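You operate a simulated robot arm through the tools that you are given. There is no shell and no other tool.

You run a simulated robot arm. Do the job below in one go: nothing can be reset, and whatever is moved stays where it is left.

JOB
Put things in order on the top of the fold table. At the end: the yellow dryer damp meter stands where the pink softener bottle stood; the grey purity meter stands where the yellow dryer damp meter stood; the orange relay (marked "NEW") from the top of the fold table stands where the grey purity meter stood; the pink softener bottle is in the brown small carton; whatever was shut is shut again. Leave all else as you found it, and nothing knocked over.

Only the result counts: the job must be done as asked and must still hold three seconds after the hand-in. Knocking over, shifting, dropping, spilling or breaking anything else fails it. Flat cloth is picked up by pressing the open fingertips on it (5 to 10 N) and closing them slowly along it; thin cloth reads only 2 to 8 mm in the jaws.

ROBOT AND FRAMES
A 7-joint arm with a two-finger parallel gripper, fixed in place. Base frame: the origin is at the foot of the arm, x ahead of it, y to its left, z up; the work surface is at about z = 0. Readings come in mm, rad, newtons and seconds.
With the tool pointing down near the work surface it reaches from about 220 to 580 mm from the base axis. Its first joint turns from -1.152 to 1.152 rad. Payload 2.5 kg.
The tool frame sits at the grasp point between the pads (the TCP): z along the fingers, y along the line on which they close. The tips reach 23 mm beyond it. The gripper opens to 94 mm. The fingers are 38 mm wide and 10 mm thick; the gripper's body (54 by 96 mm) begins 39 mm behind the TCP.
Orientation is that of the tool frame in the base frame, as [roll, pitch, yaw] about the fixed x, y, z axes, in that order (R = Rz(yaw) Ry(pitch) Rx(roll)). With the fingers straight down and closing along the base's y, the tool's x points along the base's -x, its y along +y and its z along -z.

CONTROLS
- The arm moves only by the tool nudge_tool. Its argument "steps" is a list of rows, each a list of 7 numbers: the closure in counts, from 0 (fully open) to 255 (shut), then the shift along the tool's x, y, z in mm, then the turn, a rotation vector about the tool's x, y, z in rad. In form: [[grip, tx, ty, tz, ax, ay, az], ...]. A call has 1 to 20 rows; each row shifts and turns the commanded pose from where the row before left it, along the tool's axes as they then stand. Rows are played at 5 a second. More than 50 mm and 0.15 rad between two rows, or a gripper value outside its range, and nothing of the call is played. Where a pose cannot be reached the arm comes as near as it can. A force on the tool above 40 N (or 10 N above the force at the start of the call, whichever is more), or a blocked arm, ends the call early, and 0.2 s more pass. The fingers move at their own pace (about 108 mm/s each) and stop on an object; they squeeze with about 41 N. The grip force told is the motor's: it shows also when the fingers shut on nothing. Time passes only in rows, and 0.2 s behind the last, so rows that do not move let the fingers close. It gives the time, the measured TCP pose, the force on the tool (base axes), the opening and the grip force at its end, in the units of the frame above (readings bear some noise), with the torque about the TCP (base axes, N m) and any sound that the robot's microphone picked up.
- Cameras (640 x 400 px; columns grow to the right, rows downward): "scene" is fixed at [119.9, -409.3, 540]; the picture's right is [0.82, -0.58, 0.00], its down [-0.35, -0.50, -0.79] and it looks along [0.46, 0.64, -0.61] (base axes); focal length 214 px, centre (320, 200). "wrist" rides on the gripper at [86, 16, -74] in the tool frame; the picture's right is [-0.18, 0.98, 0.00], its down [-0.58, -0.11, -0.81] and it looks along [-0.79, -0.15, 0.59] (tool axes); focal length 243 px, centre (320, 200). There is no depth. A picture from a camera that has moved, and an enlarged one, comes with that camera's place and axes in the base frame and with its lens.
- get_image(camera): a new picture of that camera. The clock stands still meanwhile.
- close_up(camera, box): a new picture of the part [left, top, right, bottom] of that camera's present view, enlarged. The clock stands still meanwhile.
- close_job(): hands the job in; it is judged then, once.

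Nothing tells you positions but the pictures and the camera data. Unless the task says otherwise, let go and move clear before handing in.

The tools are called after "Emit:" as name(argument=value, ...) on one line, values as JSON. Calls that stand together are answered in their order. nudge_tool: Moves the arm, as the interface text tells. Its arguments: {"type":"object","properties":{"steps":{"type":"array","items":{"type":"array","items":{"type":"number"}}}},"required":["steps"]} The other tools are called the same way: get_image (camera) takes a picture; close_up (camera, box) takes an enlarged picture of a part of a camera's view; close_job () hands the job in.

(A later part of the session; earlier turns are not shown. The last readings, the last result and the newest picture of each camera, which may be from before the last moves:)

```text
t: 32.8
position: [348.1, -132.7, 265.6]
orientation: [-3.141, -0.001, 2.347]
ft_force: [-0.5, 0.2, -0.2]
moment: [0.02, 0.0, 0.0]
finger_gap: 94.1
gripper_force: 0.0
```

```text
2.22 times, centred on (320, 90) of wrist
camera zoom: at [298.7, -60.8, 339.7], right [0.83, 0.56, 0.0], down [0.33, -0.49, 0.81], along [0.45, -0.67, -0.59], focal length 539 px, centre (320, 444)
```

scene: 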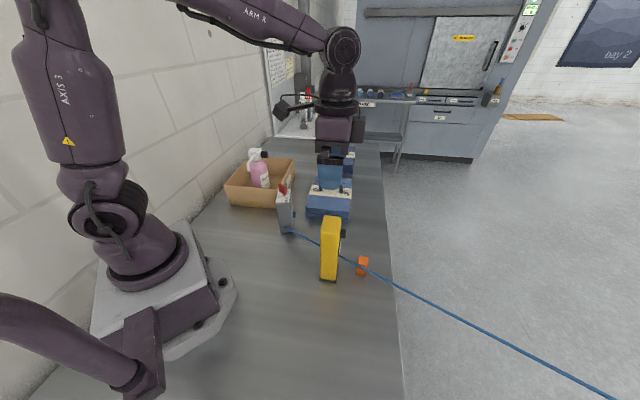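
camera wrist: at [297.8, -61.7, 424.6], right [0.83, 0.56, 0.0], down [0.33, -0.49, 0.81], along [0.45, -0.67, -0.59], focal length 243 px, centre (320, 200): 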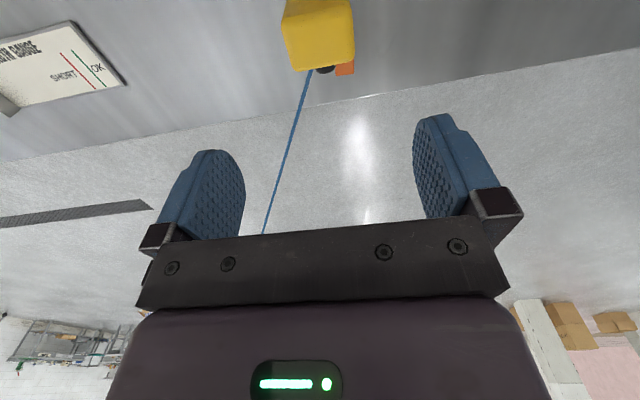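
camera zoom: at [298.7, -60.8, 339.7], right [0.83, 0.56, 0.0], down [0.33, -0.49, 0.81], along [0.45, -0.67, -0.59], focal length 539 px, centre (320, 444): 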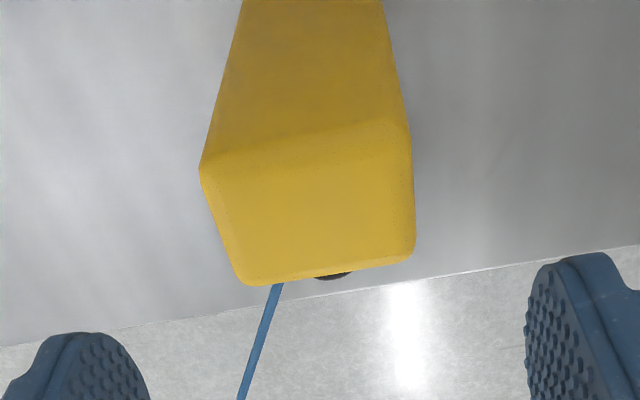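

The yellow meter's top is centred within 2 mm between the open jaws and aligned. I'll descend to z≈166 and close gradually.

Emit:
nudge_tool(steps=[[0, 1, -1.5, 20, 0, 0, 0], [0, 0, 0, 25, 0, 0, 0], [0, 0, 0, 25, 0, 0, 0], [0, 0, 0, 20, 0, 0, 0], [0, 0, 0, 9.5, 0, 0, 0], [0, 0, 0, 0, 0, 0, 0]])

Emit:
get_image(camera="wrist")

Emit:
close_up(camera="scene", box=[270, 180, 390, 300])

```text
t: 34.2
position: [345.5, -131.8, 167.2]
orientation: [-3.141, 0.0, 2.347]
ft_force: [-0.6, -0.3, -0.1]
moment: [-0.01, -0.03, -0.02]
finger_gap: 94.1
gripper_force: 0.1
```

```text
taken
camera wrist: at [296.4, -61.0, 240.8], right [0.83, 0.56, 0.0], down [0.33, -0.49, 0.81], along [0.45, -0.67, -0.59], focal length 243 px, centre (320, 200)
```

wrist: 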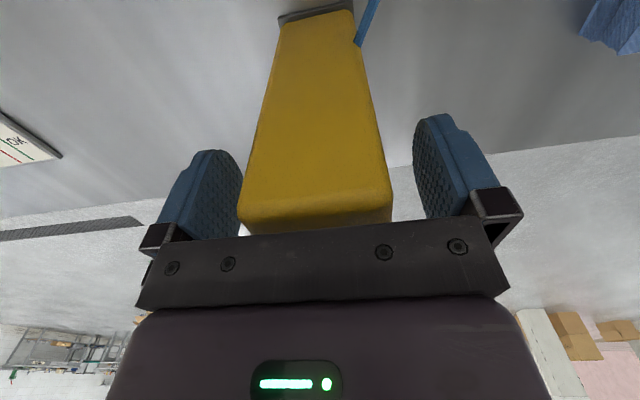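

```text
3.33 times, centred on (330, 240) of scene
camera zoom: at [119.9, -409.3, 540.0], right [0.82, -0.58, 0.0], down [-0.35, -0.5, -0.79], along [0.46, 0.64, -0.61], focal length 715 px, centre (287, 67)
```

zoom: 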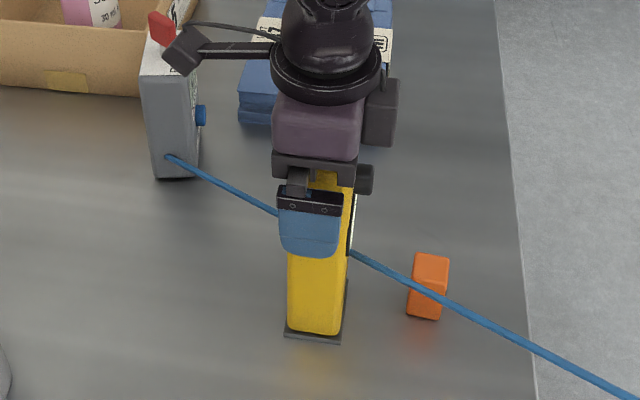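

Centred. Closing gradually.

Emit:
nudge_tool(steps=[[40, 0, 0, 0, 0, 0, 0], [70, 0, 0, 0, 0, 0, 0], [90, 0, 0, 0, 0, 0, 0], [105, 0, 0, 0, 0, 0, 0], [120, 0, 0, 0, 0, 0, 0], [180, 0, 0, 0, 0, 0, 0], [255, 0, 0, 0, 0, 0, 0], [255, 0, 0, 0, 0, 0, 0]])

Emit:
nudge_tool(steps=[[255, 0, 0, -3, 0, 0, 0], [255, 0, 0, -5, 0, 0, 0], [255, 0, 0, -8, 0, 0, 0], [255, 0, 0, 0, 0, 0, 0]])

Emit:
close_up(camera="scene", box=[270, 180, 390, 300])

Emit:
get_image(camera="wrist")

```text
t: 36.0
position: [345.8, -132.8, 167.2]
orientation: [-3.141, 0.0, 2.346]
ft_force: [-0.6, 0.5, 1.9]
moment: [-0.14, 0.1, -0.03]
finger_gap: 59.8
gripper_force: 41.3
```

```text
t: 37.0
position: [344.9, -134.3, 183.0]
orientation: [-3.142, 0.0, 2.349]
ft_force: [-0.3, 0.0, -1.8]
moment: [0.03, -0.01, -0.01]
finger_gap: 59.6
gripper_force: 40.8
```

```text
3.33 times, centred on (330, 240) of scene
camera zoom: at [119.9, -409.3, 539.9], right [0.82, -0.58, 0.0], down [-0.35, -0.5, -0.79], along [0.46, 0.64, -0.61], focal length 715 px, centre (287, 67)
```

zoom: 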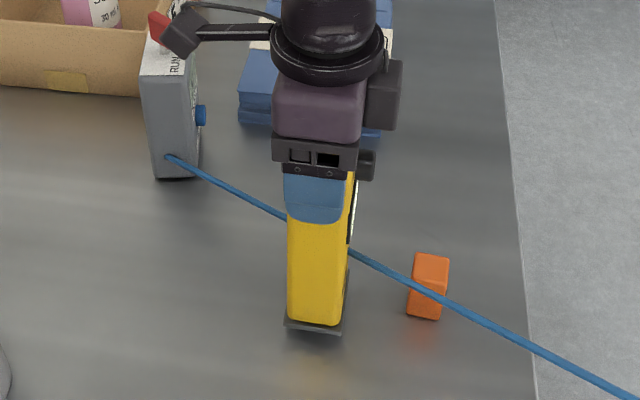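

```text
taken
camera wrist: at [296.0, -62.0, 256.4], right [0.83, 0.56, 0.0], down [0.33, -0.49, 0.81], along [0.45, -0.67, -0.59], focal length 243 px, centre (320, 200)
```

wrist: 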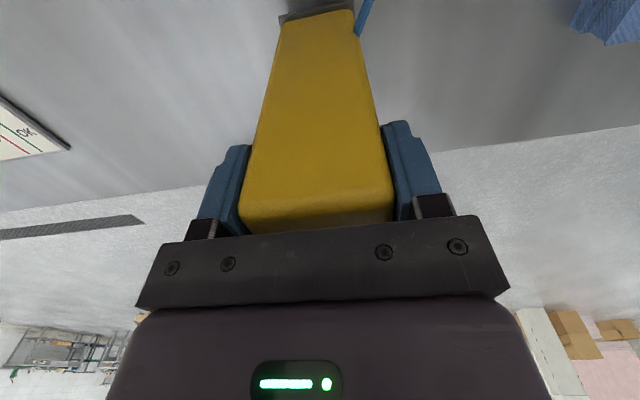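

The meter lifts cleanly. I'll shift it about 131 mm along its width axis to the bottle's former spot (257,-230).

Emit:
nudge_tool(steps=[[255, 0, 0, -8, 0, 0, 0], [255, -0.3, -15, -4, 0, 0, 0], [255, -0.5, -25, 0, 0, 0, 0], [255, -0.5, -26, 0, 0, 0, 0], [255, -0.5, -26, 0, 0, 0, 0], [255, -0.5, -24, 0, 0, 0, 0], [255, -0.3, -15, 0, 0, 0, 0], [255, 0, 0, 0, 0, 0, 0]])

Emit:
close_up(camera="scene", box=[270, 200, 400, 350])

```text
t: 38.8
position: [253.6, -226.8, 197.4]
orientation: [3.14, 0.002, 2.349]
ft_force: [0.2, -0.1, -2.0]
moment: [0.0, 0.01, 0.01]
finger_gap: 60.0
gripper_force: 41.4
```

```text
2.67 times, centred on (335, 275) of scene
camera zoom: at [119.9, -409.3, 539.9], right [0.82, -0.58, 0.0], down [-0.35, -0.5, -0.79], along [0.46, 0.64, -0.61], focal length 572 px, centre (280, 0)
```

zoom: 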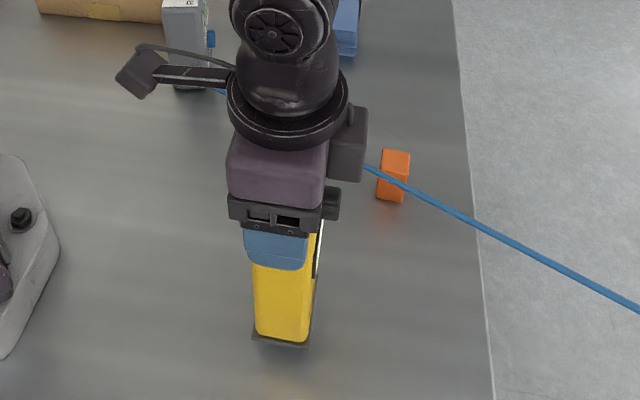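

Now lower it to the table, slowing at the end.

Emit:
nudge_tool(steps=[[255, 0, 0, 12, 0, 0, 0], [255, 0, 0, 11, 0, 0, 0], [255, 0, 0, 4, 0, 0, 0], [255, 0, 0, 0, 0, 0, 0]])

Emit:
nudge_tool(steps=[[255, 0, 0, 1.5, 0, 0, 0], [255, 0, 0, 1, 0, 0, 0], [255, 0, 0, 0, 0, 0, 0]])

Emit:
close_up(camera="scene", box=[270, 200, 400, 350])

```text
t: 39.8
position: [253.8, -228.3, 167.1]
orientation: [-3.141, -0.001, 2.345]
ft_force: [-0.3, -0.3, -2.0]
moment: [-0.02, 0.0, 0.01]
finger_gap: 59.7
gripper_force: 41.1
```

```text
t: 40.6
position: [254.9, -229.3, 166.9]
orientation: [-3.141, 0.003, 2.346]
ft_force: [-7.5, 4.0, 32.5]
moment: [0.24, 0.57, -0.07]
finger_gap: 59.7
gripper_force: 41.0
```

```text
2.67 times, centred on (335, 275) of scene
camera zoom: at [119.8, -409.2, 540.1], right [0.82, -0.58, 0.0], down [-0.35, -0.5, -0.79], along [0.46, 0.64, -0.61], focal length 572 px, centre (280, 0)
```

zoom: 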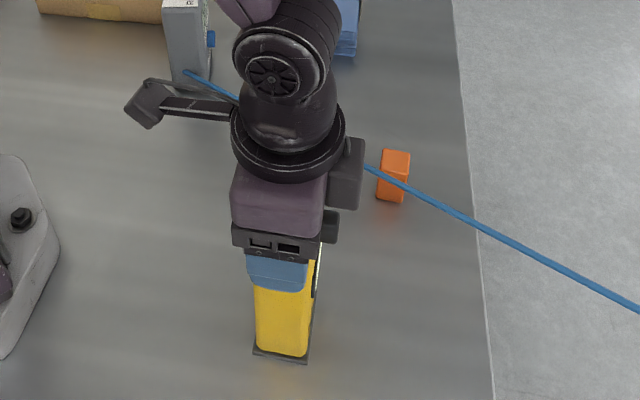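

The meter is down. I'll ease the pressure off, open slowly, and rise.

Emit:
nudge_tool(steps=[[255, 0, 0, -1.8, 0, 0, 0], [200, 0, 0, 0, 0, 0, 0], [130, 0, 0, 0, 0, 0, 0], [90, 0, 0, 0, 0, 0, 0], [50, 0, 0, 0, 0, 0, 0], [0, 0, 0, 0, 0, 0, 0], [0, 0, 0, 0, 0, 0, 0]])

Emit:
get_image(camera="wrist")

```text
t: 42.2
position: [253.3, -227.7, 167.0]
orientation: [-3.142, 0.001, 2.349]
ft_force: [0.2, -0.6, 0.4]
moment: [0.01, -0.02, 0.04]
finger_gap: 94.0
gripper_force: 0.1
```

```text
taken
camera wrist: at [204.5, -155.6, 241.1], right [0.83, 0.56, 0.0], down [0.33, -0.49, 0.81], along [0.45, -0.67, -0.59], focal length 243 px, centre (320, 200)
```

wrist: 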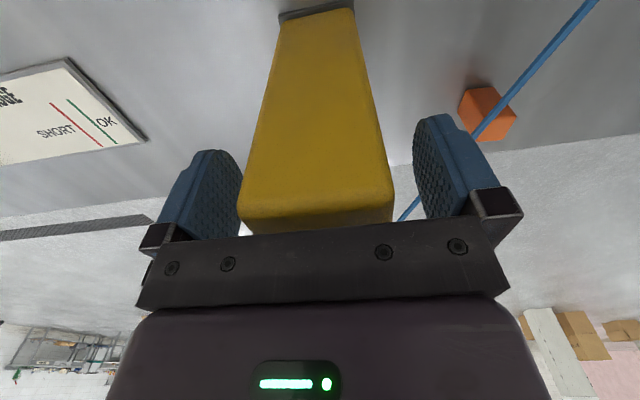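

Released and standing. Rising straight up, then moving toward the grey meter.

Emit:
nudge_tool(steps=[[0, 0, 0, -10, 0, 0, 0], [0, 0, 0, -25, 0, 0, 0], [0, 0, 0, -40, 0, 0, 0], [0, 0, 0, -45, 0, 0, 0], [0, 0, 0, -45, 0, 0, 0], [0, 0, 0, -15, 0, 0, 0], [0, 0, 0, 0, 0, 0, 0]])

Emit:
get_image(camera="wrist")

Emit:
get_image(camera="scene")

```text
t: 43.8
position: [254.2, -228.8, 347.6]
orientation: [3.141, 0.002, 2.347]
ft_force: [0.3, -0.5, 1.0]
moment: [-0.03, 0.05, 0.0]
finger_gap: 93.8
gripper_force: 0.1
```

```text
taken
camera wrist: at [205.4, -156.4, 421.3], right [0.83, 0.56, 0.0], down [0.33, -0.49, 0.81], along [0.45, -0.67, -0.59], focal length 243 px, centre (320, 200)
```

wrist: 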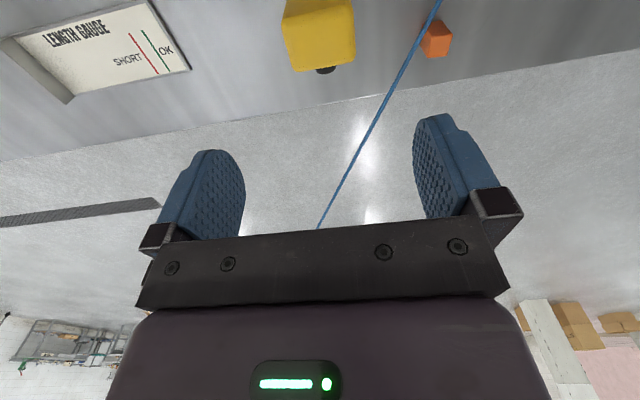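

```text
taken
```

scene: 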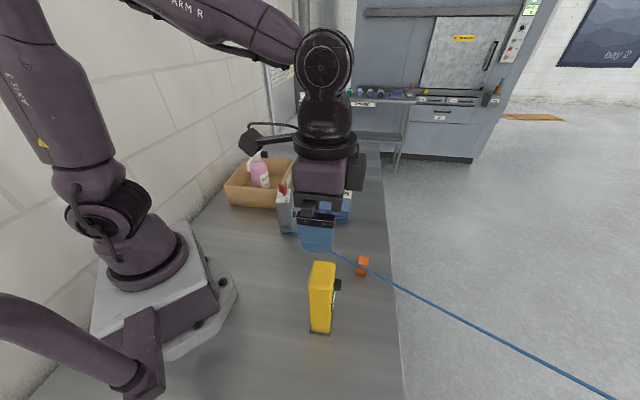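

Yellow stands at the bottle's old place. The grey meter is about 70×40 mm, centre near (339.5,99), turned about 57°, top at z≈132 with the red switch up to about 177. I'll go over it, turned to match, and inspect the switch height.

Emit:
nudge_tool(steps=[[0, 0, 0, 0, 0, 0, -0.109], [0, 0, 0, 0, 0, 0, -0.109], [0, 11.87, 35.6, 0, 0, 0, 0], [0, 11.87, 35.6, 0, 0, 0, 0], [0, 11.87, 35.6, 0, 0, 0, 0], [0, 11.87, 35.6, 0, 0, 0, 0], [0, 11.87, 35.6, 0, 0, 0, 0], [0, 11.87, 35.6, 0, 0, 0, 0], [0, 11.87, 35.6, 0, 0, 0, 0], [0, 11.87, 35.6, 0, 0, 0, 0], [0, 11.87, 35.6, 0, 0, 0, 0], [0, 0, 0, 30, 0, 0, 0], [0, 0, 0, 30, 0, 0, 0], [0, 0, 0, 0, 0, 0, 0]])

Emit:
get_image(camera="wrist")

Emit:
close_up(camera="wrist", box=[220, 0, 420, 130])

Emit:
close_up(camera="scene", box=[220, 100, 380, 250])

```text
t: 46.8
position: [338.3, 98.8, 286.2]
orientation: [3.14, 0.001, 2.565]
ft_force: [-0.2, -0.2, 1.0]
moment: [0.0, -0.01, -0.01]
finger_gap: 94.0
gripper_force: 0.0
```

```text
taken
camera wrist: at [274.5, 159.2, 359.3], right [0.69, 0.72, 0.0], down [0.43, -0.41, 0.81], along [0.58, -0.56, -0.59], focal length 243 px, centre (320, 200)
```

wrist: 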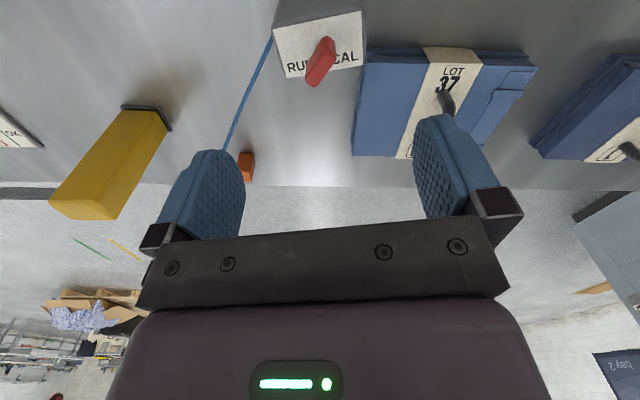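

```text
3.08 times, centred on (320, 65) of wrist
camera zoom: at [274.5, 159.2, 359.3], right [0.69, 0.72, 0.0], down [0.43, -0.41, 0.81], along [0.58, -0.56, -0.59], focal length 746 px, centre (320, 615)
```

zoom: 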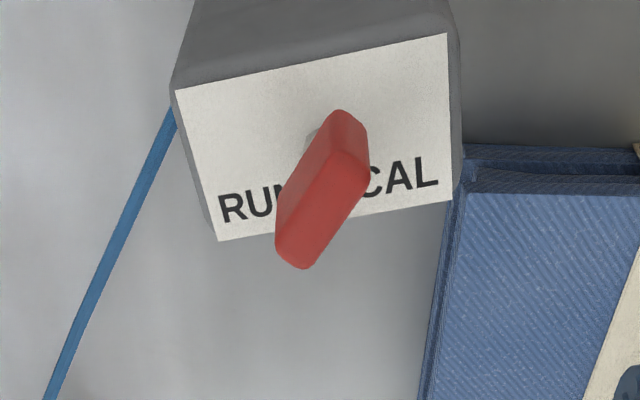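

```text
2.67 times, centred on (300, 175) of scene
camera zoom: at [119.9, -409.3, 540.0], right [0.82, -0.58, 0.0], down [-0.35, -0.5, -0.79], along [0.46, 0.64, -0.61], focal length 572 px, centre (373, 267)
```

zoom: 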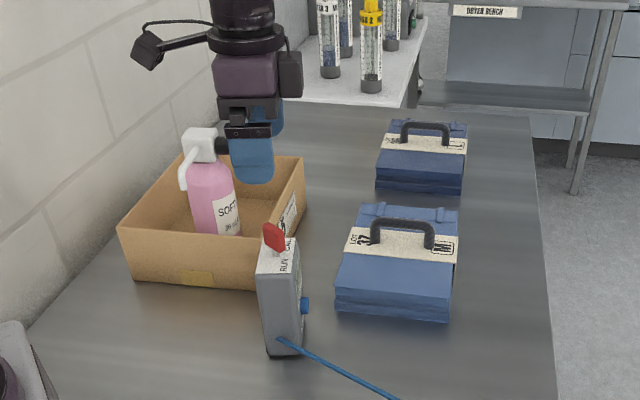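

The jaws match the grey meter's orientation exactly; centre near (340,97). I'll enlarge the red switch to judge its height.

Emit:
close_up(camera="wrist", box=[290, 20, 360, 95])

Emit:
close_up(camera="scene", box=[272, 176, 302, 206])

```text
5.33 times, centred on (325, 58) of wrist
camera zoom: at [274.5, 159.2, 359.3], right [0.69, 0.72, 0.0], down [0.43, -0.41, 0.81], along [0.58, -0.56, -0.59], focal length 1294 px, centre (293, 960)
```

zoom: 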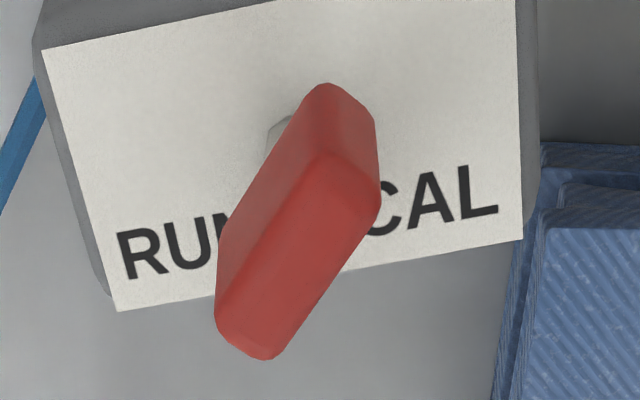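

```text
13.33 times, centred on (287, 191) of scene
camera zoom: at [119.9, -409.3, 540.0], right [0.82, -0.58, 0.0], down [-0.35, -0.5, -0.79], along [0.46, 0.64, -0.61], focal length 2860 px, centre (760, 320)
```

zoom: 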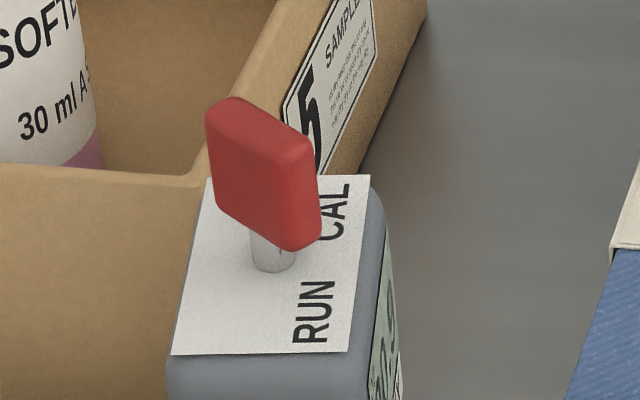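

The switch is a rotary knob topping out around z 168–177. I'll grip just the top ~13 mm of the body (TCP z≈143) so the palm stays clear of the knob; first down to z 160 to check.

Emit:
nudge_tool(steps=[[0, -2, -0.5, 26, 0, 0, 0], [0, 0, 0, 30, 0, 0, 0], [0, 0, 0, 30, 0, 0, 0], [0, 0, 0, 25, 0, 0, 0], [0, 0, 0, 13, 0, 0, 0], [0, 0, 0, 0, 0, 0, 0]])

Emit:
get_image(camera="wrist")

Emit:
close_up(camera="scene", box=[250, 140, 340, 240])

```text
t: 48.2
position: [340.0, 98.7, 163.4]
orientation: [-3.14, 0.001, 2.567]
ft_force: [0.0, -0.3, -0.3]
moment: [0.02, -0.02, -0.01]
finger_gap: 94.1
gripper_force: 0.0
```

```text
taken
camera wrist: at [276.5, 157.8, 236.7], right [0.69, 0.72, 0.0], down [0.43, -0.41, 0.81], along [0.58, -0.56, -0.59], focal length 243 px, centre (320, 200)
```

wrist: 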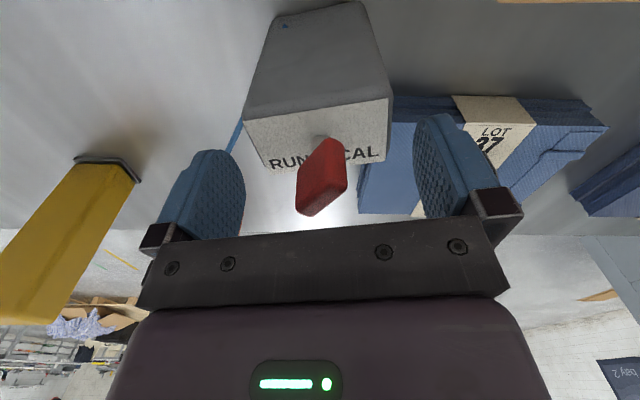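

```text
4.00 times, centred on (295, 190) of scene
camera zoom: at [119.9, -409.3, 540.0], right [0.82, -0.58, 0.0], down [-0.35, -0.5, -0.79], along [0.46, 0.64, -0.61], focal length 858 px, centre (420, 240)
```

zoom: 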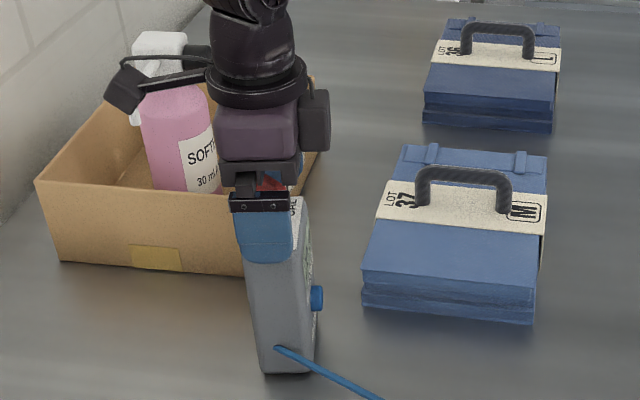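

The knob top is at about z 168, so I can go to z≈139 with clearance. Descending in small steps and closing.

Emit:
nudge_tool(steps=[[0, 0, 0, 8, 0, 0, 0], [0, 0, 0, 8, 0, 0, 0], [0, 0, 0, 7, 0, 0, 0], [0, 0, 0, 0, 0, 0, 0]])

Emit:
get_image(camera="wrist")

```text
t: 49.2
position: [341.2, 98.9, 139.9]
orientation: [-3.141, -0.001, 2.564]
ft_force: [0.0, 1.2, 0.1]
moment: [-0.03, 0.0, -0.04]
finger_gap: 94.3
gripper_force: 0.0
```

```text
taken
camera wrist: at [277.1, 158.6, 214.7], right [0.69, 0.72, 0.0], down [0.43, -0.41, 0.81], along [0.58, -0.56, -0.59], focal length 243 px, centre (320, 200)
```

wrist: 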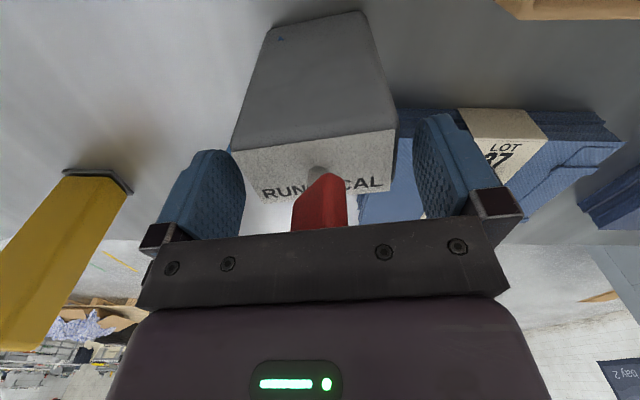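

Emit:
nudge_tool(steps=[[30, 0, 0, 0, 0, 0, 0], [50, 0, 0, 0, 0, 0, 0], [60, 0, 0, 0, 0, 0, 0], [66, 0, 0, 0, 0, 0, 0], [75, 0, 0, 0, 0, 0, 0], [110, 0, 0, 0, 0, 0, 0], [180, 0, 0, 0, 0, 0, 0], [255, 0, 0, 0, 0, 0, 0], [255, 0, 0, 0, 0, 0, 0]])

Emit:
nudge_tool(steps=[[255, 0, 0, -2, 0, 0, 0], [255, 0, 0, -3, 0, 0, 0], [255, 0, 0, -5, 0, 0, 0], [255, 0, 0, -5, 0, 0, 0], [255, 0, 0, 0, 0, 0, 0]])

Emit:
get_image(camera="wrist")

Emit:
get_image(camera="scene")

```text
t: 51.2
position: [341.1, 98.4, 140.3]
orientation: [3.141, 0.001, 2.565]
ft_force: [0.9, 0.4, 1.1]
moment: [0.01, -0.08, -0.01]
finger_gap: 77.8
gripper_force: 40.9
```

```text
t: 52.4
position: [339.5, 98.1, 155.9]
orientation: [3.141, -0.001, 2.566]
ft_force: [0.0, 0.5, -3.5]
moment: [-0.05, -0.02, -0.01]
finger_gap: 77.9
gripper_force: 40.7
```

```text
taken
camera wrist: at [276.6, 158.2, 229.3], right [0.69, 0.72, 0.0], down [0.43, -0.41, 0.81], along [0.58, -0.56, -0.59], focal length 243 px, centre (320, 200)
```

wrist: 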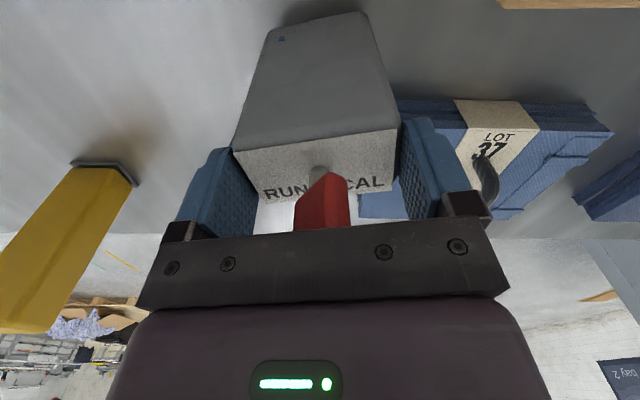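

```text
taken
```

scene: 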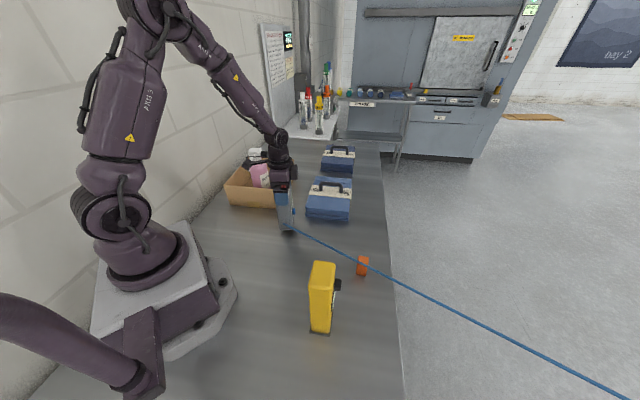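

The grey meter is held firmly and lifts free. I'll raise it a bit more and carry it to the yellow meter's old spot (348.7,-136).

Emit:
nudge_tool(steps=[[255, 0, 0, -10, 0, 0, 0], [255, 0, 0, -10, 0, 0, 0], [255, -7, -10, 0, 0, 0, 0], [255, -14, -20, 0, 0, 0, 0], [255, -15.5, -22, 0, 0, 0, 0], [255, -15.5, -22, 0, 0, 0, 0], [255, -15.5, -22, 0, 0, 0, 0], [255, -15.5, -22, 0, 0, 0, 0], [255, -15.5, -22, 0, 0, 0, 0], [255, -15.5, -22, 0, 0, 0, 0], [255, -14, -20, 0, 0, 0, 0], [255, -7, -9.6, 0, 0, 0, 0], [255, 0, 0, 0, 0, 0, 0]])

Emit:
get_image(camera="scene")

Emit:
close_up(camera="scene", box=[270, 170, 430, 320])

Emit:
get_image(camera="wrist")

```text
t: 55.2
position: [349.9, -135.1, 174.1]
orientation: [-3.141, 0.001, 2.565]
ft_force: [0.6, 0.0, -4.0]
moment: [-0.01, 0.0, -0.01]
finger_gap: 78.0
gripper_force: 41.2
```

```text
taken
```

scene: 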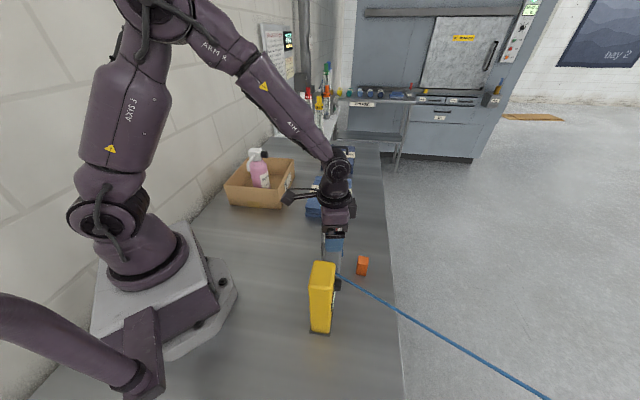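

```text
2.67 times, centred on (350, 245) of scene
camera zoom: at [119.9, -409.3, 539.9], right [0.82, -0.58, 0.0], down [-0.35, -0.5, -0.79], along [0.46, 0.64, -0.61], focal length 572 px, centre (240, 80)
```

zoom: 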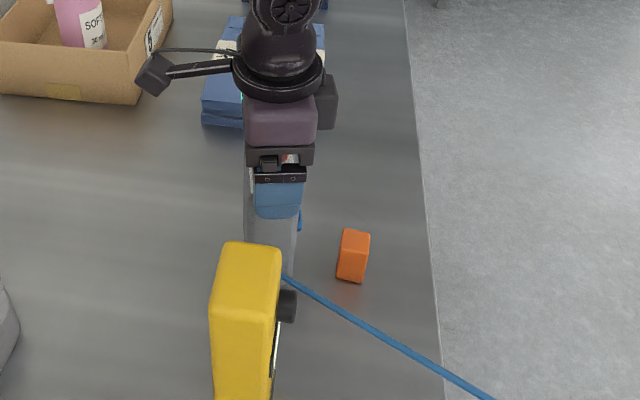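

```text
taken
camera wrist: at [285.2, -76.2, 249.1], right [0.69, 0.72, 0.0], down [0.43, -0.41, 0.81], along [0.58, -0.56, -0.59], focal length 243 px, centre (320, 200)
```

wrist: 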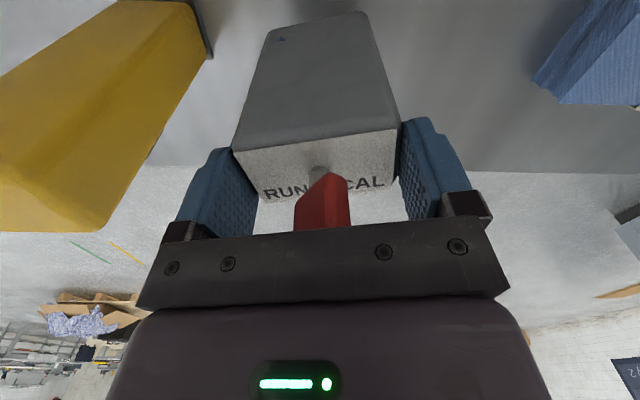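

Now lower the grey meter: 31 mm quickly, then feel for the table.

Emit:
nudge_tool(steps=[[255, 0, 0, 12, 0, 0, 0], [255, 0, 0, 12, 0, 0, 0], [255, 0, 0, 6, 0, 0, 0], [255, 0, 0, 0, 0, 0, 0]])

Emit:
nudge_tool(steps=[[255, 0, 0, 1.5, 0, 0, 0], [255, 0, 0, 1, 0, 0, 0], [255, 0, 0, 0, 0, 0, 0]])

```text
t: 56.2
position: [349.5, -136.3, 144.1]
orientation: [3.14, 0.0, 2.565]
ft_force: [-0.3, 0.2, -3.3]
moment: [-0.01, 0.01, 0.0]
finger_gap: 78.0
gripper_force: 41.1
```

```text
t: 57.0
position: [349.3, -136.6, 142.0]
orientation: [3.141, -0.001, 2.566]
ft_force: [-0.2, -0.3, -3.4]
moment: [-0.02, -0.02, 0.02]
finger_gap: 77.8
gripper_force: 41.6
```

Emit:
nudge_tool(steps=[[255, 0, 0, 1, 0, 0, 0], [255, 0, 0, 0.6, 0, 0, 0], [255, 0, 0, 0, 0, 0, 0]])

```text
t: 57.8
position: [348.9, -136.7, 141.1]
orientation: [-3.141, 0.0, 2.566]
ft_force: [0.4, 0.5, -3.3]
moment: [0.0, -0.01, 0.01]
finger_gap: 77.5
gripper_force: 40.9
```

The grey meter hasn't touched yet (weight still carried), so I'll go down in half-millimetre steps.

Emit:
nudge_tool(steps=[[255, 0, 0, 0.6, 0, 0, 0], [255, 0, 0, 0.5, 0, 0, 0], [255, 0, 0, 0, 0, 0, 0]])

Emit:
nudge_tool(steps=[[255, 0, 0, 0.5, 0, 0, 0], [255, 0, 0, 0, 0, 0, 0]])

```text
t: 58.6
position: [349.6, -138.3, 140.0]
orientation: [-3.141, 0.002, 2.565]
ft_force: [-10.9, 4.1, 30.4]
moment: [0.34, 0.71, 0.05]
finger_gap: 77.9
gripper_force: 40.7
```

```text
t: 59.2
position: [349.1, -136.8, 140.7]
orientation: [3.14, 0.004, 2.564]
ft_force: [-8.4, 1.9, 35.7]
moment: [0.07, 0.28, -0.08]
finger_gap: 77.9
gripper_force: 41.0
```

Contact with the table. I'll relieve the pressure, open slowly and check before rising.

Emit:
nudge_tool(steps=[[255, 0, 0, -1.2, 0, 0, 0], [200, 0, 0, 0, 0, 0, 0], [120, 0, 0, 0, 0, 0, 0], [70, 0, 0, 0, 0, 0, 0], [40, 0, 0, 0, 0, 0, 0], [0, 0, 0, 0, 0, 0, 0], [0, 0, 0, 0, 0, 0, 0]])

Emit:
get_image(camera="wrist")

```text
t: 60.8
position: [348.6, -136.7, 139.8]
orientation: [3.14, -0.001, 2.565]
ft_force: [-0.3, -0.3, 0.1]
moment: [0.01, 0.01, 0.02]
finger_gap: 94.0
gripper_force: 0.1
```

```text
taken
camera wrist: at [285.1, -76.4, 214.6], right [0.69, 0.72, 0.0], down [0.43, -0.41, 0.81], along [0.58, -0.56, -0.59], focal length 243 px, centre (320, 200)
```

wrist: 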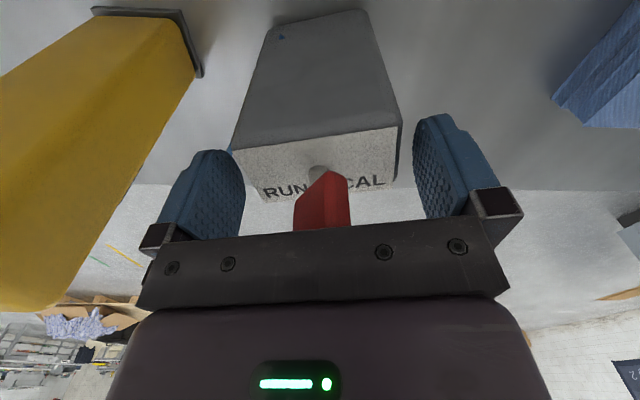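

Free and upright. Rising to about z 290, then checking everything and locating the relay.

Emit:
nudge_tool(steps=[[0, 0, 0, -8, 0, 0, 0], [0, 0, 0, -20, 0, 0, 0], [0, 0, 0, -40, 0, 0, 0], [0, 0, 0, -45, 0, 0, 0], [0, 0, 0, -37, 0, 0, 0], [0, 0, 0, 0, 0, 0, 0]])

Emit:
get_image(camera="wrist")

Emit:
close_up(camera="scene", box=[280, 200, 400, 350])

Emit:
close_up(camera="scene", box=[345, 245, 385, 285])

```text
t: 62.2
position: [349.3, -135.9, 287.4]
orientation: [3.139, 0.0, 2.565]
ft_force: [0.5, -0.6, -0.1]
moment: [-0.02, 0.01, 0.02]
finger_gap: 94.3
gripper_force: 0.1
```

```text
taken
camera wrist: at [285.5, -76.2, 361.7], right [0.69, 0.72, 0.0], down [0.43, -0.41, 0.81], along [0.58, -0.56, -0.59], focal length 243 px, centre (320, 200)
```

wrist: 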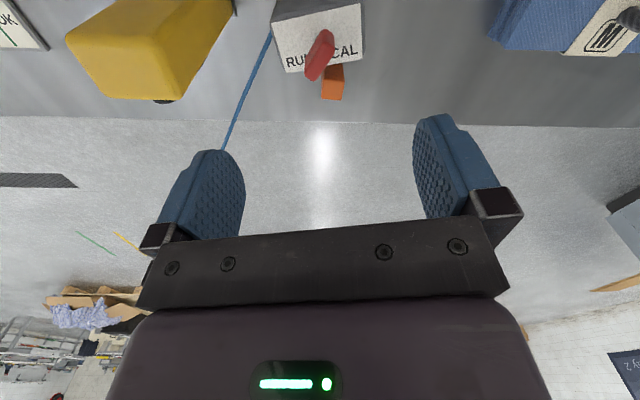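

```text
2.67 times, centred on (340, 275) of scene
camera zoom: at [119.9, -409.3, 540.0], right [0.82, -0.58, 0.0], down [-0.35, -0.5, -0.79], along [0.46, 0.64, -0.61], focal length 572 px, centre (267, 0)
```

zoom: 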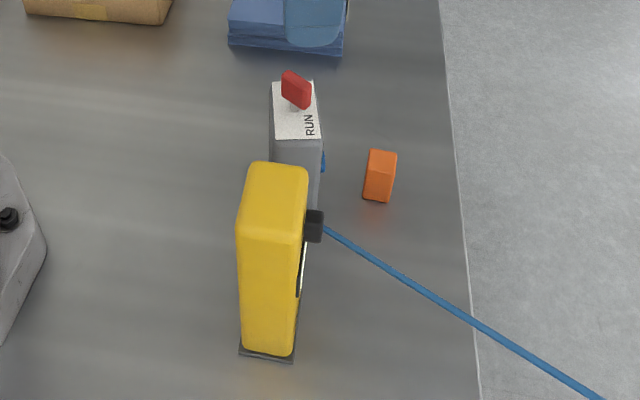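

```text
10.00 times, centred on (365, 265) of scene
camera zoom: at [119.9, -409.3, 540.0], right [0.82, -0.58, 0.0], down [-0.35, -0.5, -0.79], along [0.46, 0.64, -0.61], focal length 2145 px, centre (-130, -450)
```

zoom: 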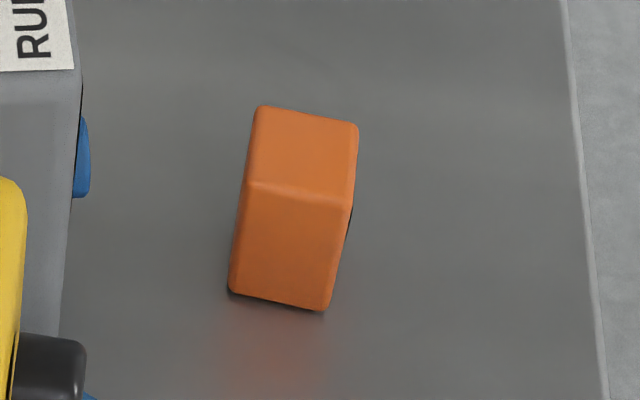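

Yellow and grey stand in their new places. The relay is a 26×26×50 mm block at about (425,-182), with the grey meter close by on the robot side, so I need the wrist camera turned to the far side. I'll turn the wrist about 165° up here and check it's reachable.

Emit:
nudge_tool(steps=[[0, 0, 0, 0, 0, 0, -0.144], [0, 0, 0, 0, 0, 0, -0.144], [0, 0, 0, 0, 0, 0, -0.144], [0, 0, 0, 0, 0, 0, -0.144], [0, 0, 0, 0, 0, 0, -0.144], [0, 0, 0, 0, 0, 0, -0.144], [0, 0, 0, 0, 0, 0, -0.144], [0, 0, 0, 0, 0, 0, -0.144], [0, 0, 0, 0, 0, 0, -0.144], [0, 0, 0, 0, 0, 0, -0.144], [0, 0, 0, 0, 0, 0, -0.144], [0, 0, 0, 0, 0, 0, -0.144], [0, 0, 0, 0, 0, 0, -0.144], [0, 0, 0, 0, 0, 0, -0.144], [0, 0, 0, 0, 0, 0, -0.144], [0, 0, 0, 0, 0, 0, -0.144], [0, 0, 0, 0, 0, 0, -0.144], [0, 0, 0, 0, 0, 0, -0.144], [0, 0, 0, 0, 0, 0, -0.144], [0, 0, 0, 0, 0, 0, -0.144]])

Emit:
get_image(camera="wrist")

Emit:
get_image(camera="scene")

```text
t: 66.4
position: [349.3, -136.6, 289.9]
orientation: [-3.14, 0.001, -0.835]
ft_force: [0.5, 0.2, 0.0]
moment: [0.02, 0.0, 0.0]
finger_gap: 93.8
gripper_force: 0.1
```

```text
taken
camera wrist: at [395.3, -212.2, 364.3], right [-0.85, -0.52, 0.0], down [-0.31, 0.5, 0.81], along [-0.42, 0.69, -0.59], focal length 243 px, centre (320, 200)
```

wrist: 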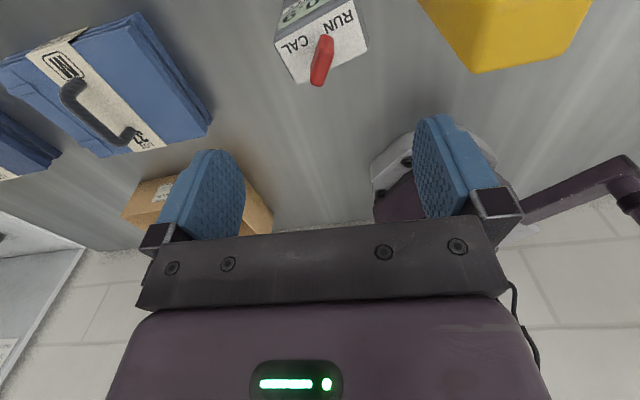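

```text
taken
```

scene: 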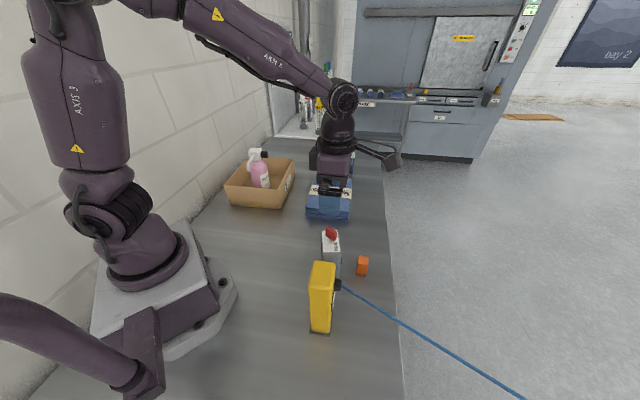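

Reachable, with the camera now on the outer side. Moving over the relay and descending to z≈150 to look.

Emit:
nudge_tool(steps=[[0, 28, -8.6, 0, 0, 0, 0], [0, 28, -8.6, 0, 0, 0, 0], [0, 28, -8.6, 0, 0, 0, 0], [0, 0, 0, 35, 0, 0, 0], [0, 0, 0, 40, 0, 0, 0], [0, 0, 0, 35, 0, 0, 0], [0, 0, 0, 30, 0, 0, 0], [0, 0, 0, 0, 0, 0, 0]])

Emit:
get_image(camera="wrist")

Emit:
close_up(camera="scene", box=[290, 160, 440, 310])

```text
t: 68.2
position: [424.8, -182.3, 150.2]
orientation: [3.141, 0.001, -0.838]
ft_force: [0.1, -0.4, 0.5]
moment: [-0.02, 0.0, 0.02]
finger_gap: 93.9
gripper_force: 0.1
```

```text
taken
camera wrist: at [469.9, -258.2, 225.0], right [-0.85, -0.52, 0.0], down [-0.31, 0.51, 0.81], along [-0.42, 0.69, -0.59], focal length 243 px, centre (320, 200)
```

wrist: 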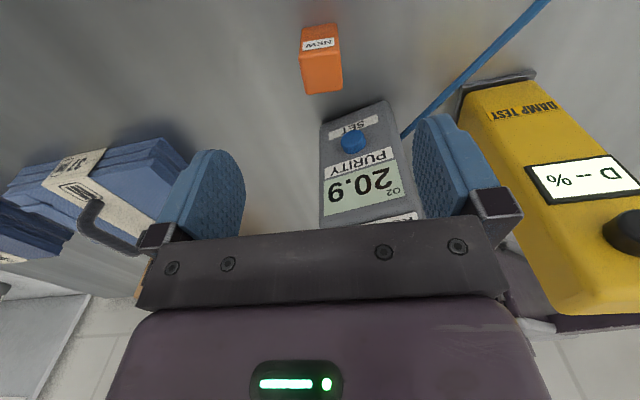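

```text
2.67 times, centred on (365, 235) of scene
camera zoom: at [119.9, -409.3, 540.0], right [0.82, -0.58, 0.0], down [-0.35, -0.5, -0.79], along [0.46, 0.64, -0.61], focal length 572 px, centre (200, 107)
```

zoom: 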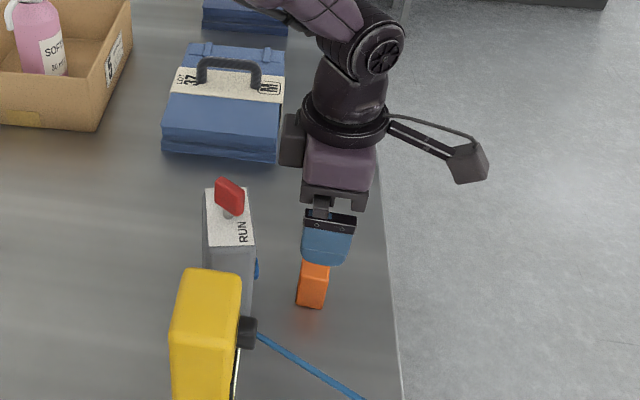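

Emit:
close_up(camera="wrist", box=[270, 0, 380, 110])

```text
3.64 times, centred on (325, 55) of wrist
camera zoom: at [469.9, -258.2, 225.0], right [-0.85, -0.52, 0.0], down [-0.31, 0.51, 0.81], along [-0.42, 0.69, -0.59], focal length 882 px, centre (302, 727)
```

zoom: 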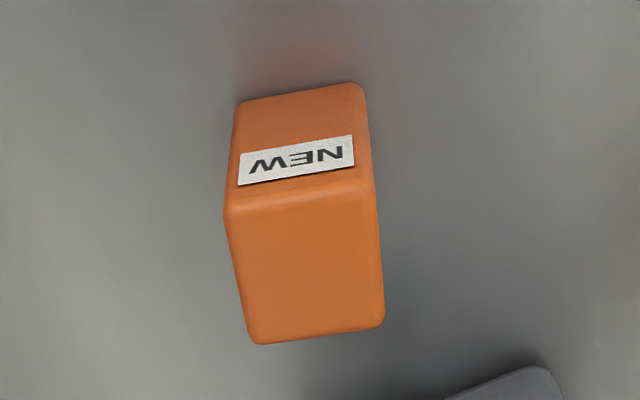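

The label "NEW" confirms it. The relay is centred in the jaws. I'll offset 4 mm away from the grey meter, narrow the jaws somewhat, and descend in stages.

Emit:
nudge_tool(steps=[[60, 4, 1.2, 10, 0, 0, 0], [60, 0, 0, 25, 0, 0, 0], [60, 0, 0, 25, 0, 0, 0], [60, 0, 0, 10, 0, 0, 0], [60, 0, 0, 0, 0, 0, 0]])

Emit:
get_image(camera="wrist")

Emit:
close_up(camera="scene", box=[290, 160, 440, 310])

```text
t: 69.4
position: [425.7, -184.7, 80.5]
orientation: [-3.141, 0.0, -0.838]
ft_force: [0.8, -0.8, 1.1]
moment: [-0.02, 0.03, 0.04]
finger_gap: 72.0
gripper_force: 0.0
```

```text
taken
camera wrist: at [471.7, -260.9, 154.8], right [-0.85, -0.52, 0.0], down [-0.31, 0.51, 0.81], along [-0.42, 0.69, -0.59], focal length 243 px, centre (320, 200)
```

wrist: 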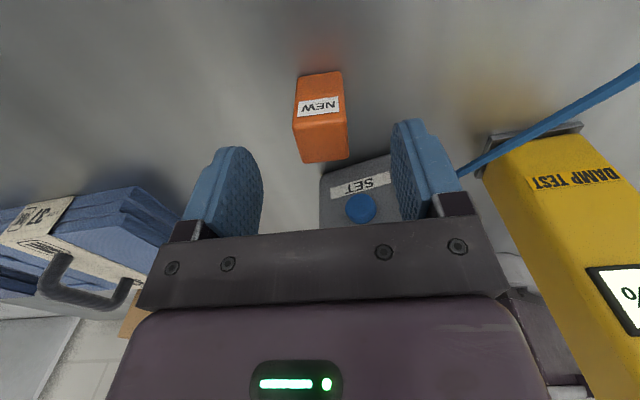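

```text
2.67 times, centred on (365, 235) of scene
camera zoom: at [119.9, -409.3, 540.0], right [0.82, -0.58, 0.0], down [-0.35, -0.5, -0.79], along [0.46, 0.64, -0.61], focal length 572 px, centre (200, 107)
```

zoom: 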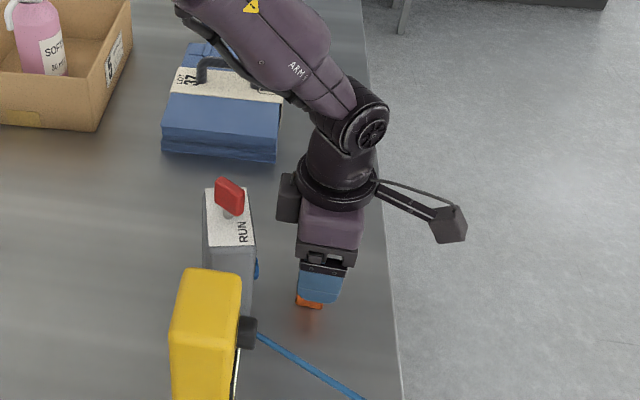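

Clear of the grey meter. Descending the last 46 mm and closing on the relay.

Emit:
nudge_tool(steps=[[60, 0, 1, 20, 0, 0, 0], [60, 0, 0, 16, 0, 0, 0], [60, 0, 0, 9, 0, 0, 0], [60, 0, 0, 0, 0, 0, 0]])

Emit:
close_up(camera="scene", box=[290, 160, 440, 310])

Emit:
get_image(camera="wrist")

```text
t: 70.4
position: [426.1, -185.0, 34.7]
orientation: [3.142, -0.001, -0.839]
ft_force: [-0.2, 0.5, 0.1]
moment: [-0.01, -0.02, 0.04]
finger_gap: 71.8
gripper_force: 0.0
```

```text
2.67 times, centred on (365, 235) of scene
camera zoom: at [119.9, -409.3, 540.0], right [0.82, -0.58, 0.0], down [-0.35, -0.5, -0.79], along [0.46, 0.64, -0.61], focal length 572 px, centre (200, 107)
```

zoom: 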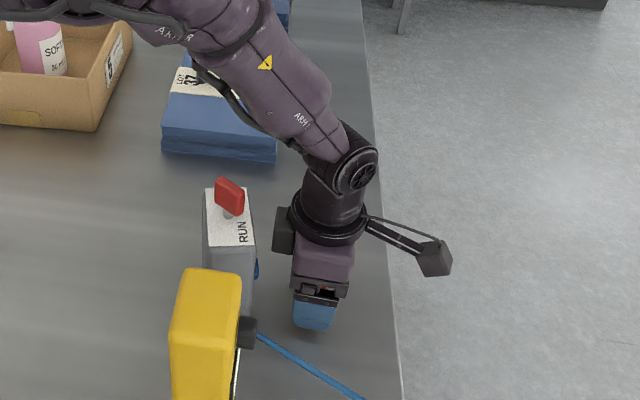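

```text
taken
camera wrist: at [471.0, -261.2, 109.4], right [-0.85, -0.52, 0.0], down [-0.31, 0.51, 0.81], along [-0.42, 0.69, -0.59], focal length 243 px, centre (320, 200)
```

wrist: 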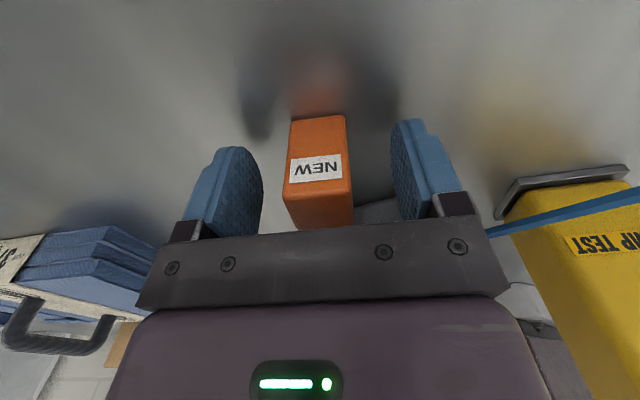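

Emit:
nudge_tool(steps=[[110, 0, 0, 0, 0, 0, 0], [150, 0, 0, 0, 0, 0, 0], [170, 0, 0, 0, 0, 0, 0], [185, 0, 0, 0, 0, 0, 0], [210, 0, 0, 0, 0, 0, 0], [255, 0, 0, 0, 0, 0, 0], [255, 0, 0, 0, 0, 0, 0]])

Emit:
nudge_tool(steps=[[255, 0, 0, -3, 0, 0, 0], [255, 0, 0, -8, 0, 0, 0], [255, 0, 0, -20, 0, 0, 0], [255, 0, 0, -30, 0, 0, 0], [255, 0, 0, -40, 0, 0, 0], [255, 0, 0, -45, 0, 0, 0], [255, 0, 0, -45, 0, 0, 0], [255, 0, 0, -45, 0, 0, 0], [255, 0, 0, -20, 0, 0, 0], [255, 0, 0, 0, 0, 0, 0]])

Emit:
get_image(camera="wrist")

Emit:
get_image(camera="scene")

```text
t: 72.0
position: [425.1, -184.9, 34.5]
orientation: [-3.14, 0.0, -0.838]
ft_force: [-0.3, -0.5, 0.2]
moment: [0.02, 0.02, 0.01]
finger_gap: 28.2
gripper_force: 40.5
```

```text
t: 74.2
position: [426.0, -186.4, 292.7]
orientation: [3.141, 0.0, -0.836]
ft_force: [-0.2, 0.9, -0.4]
moment: [0.0, 0.02, 0.01]
finger_gap: 0.0
gripper_force: 41.1
```

```text
taken
camera wrist: at [472.1, -261.8, 366.1], right [-0.85, -0.52, 0.0], down [-0.31, 0.5, 0.81], along [-0.42, 0.69, -0.59], focal length 243 px, centre (320, 200)
```

wrist: 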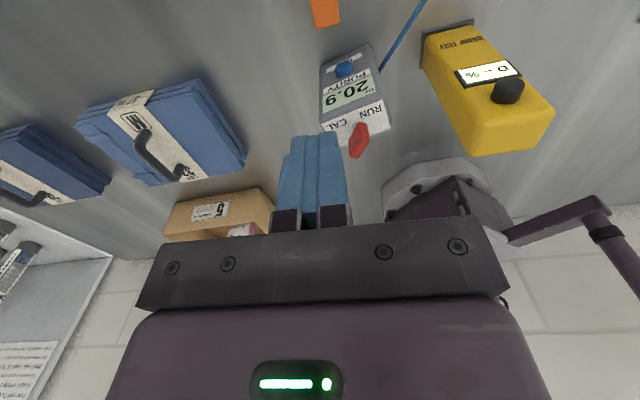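

```text
taken
```

scene: 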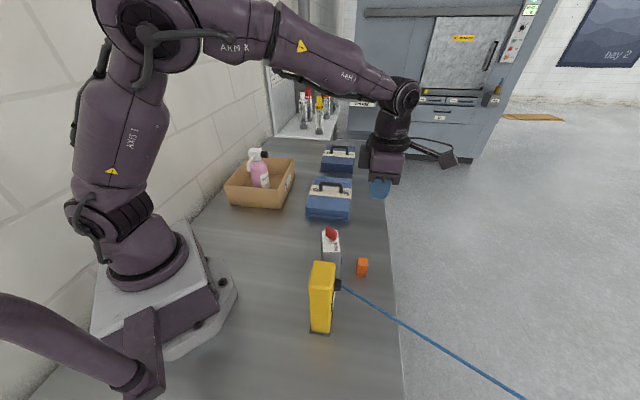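

The relay slipped out of the jaws; it seems still standing. I'll check it closely before retrying.

Emit:
close_up(camera="scene", box=[345, 245, 385, 285])

Emit:
close_up(camera="wrist", box=[280, 0, 400, 70])

```text
10.00 times, centred on (365, 265) of scene
camera zoom: at [119.9, -409.3, 540.0], right [0.82, -0.58, 0.0], down [-0.35, -0.5, -0.79], along [0.46, 0.64, -0.61], focal length 2145 px, centre (-130, -450)
```

zoom: 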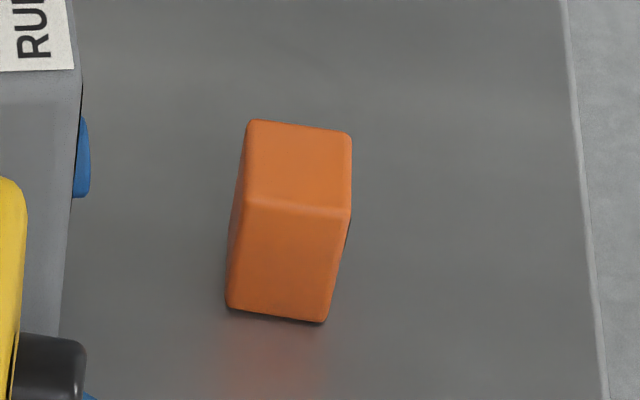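

```text
5.33 times, centred on (340, 35) of wrist
camera zoom: at [472.1, -261.8, 366.1], right [-0.85, -0.52, 0.0], down [-0.31, 0.5, 0.81], along [-0.42, 0.69, -0.59], focal length 1294 px, centre (213, 1080)
```

zoom: 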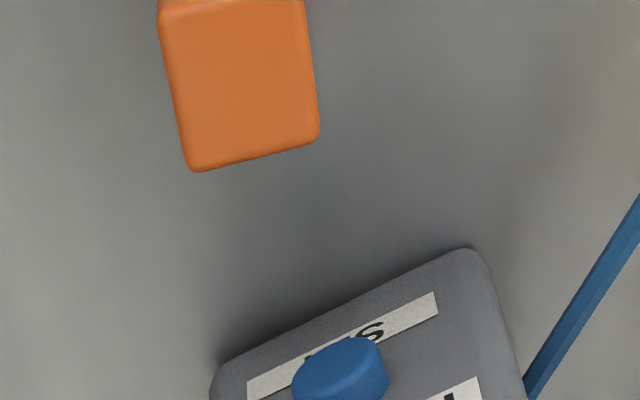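

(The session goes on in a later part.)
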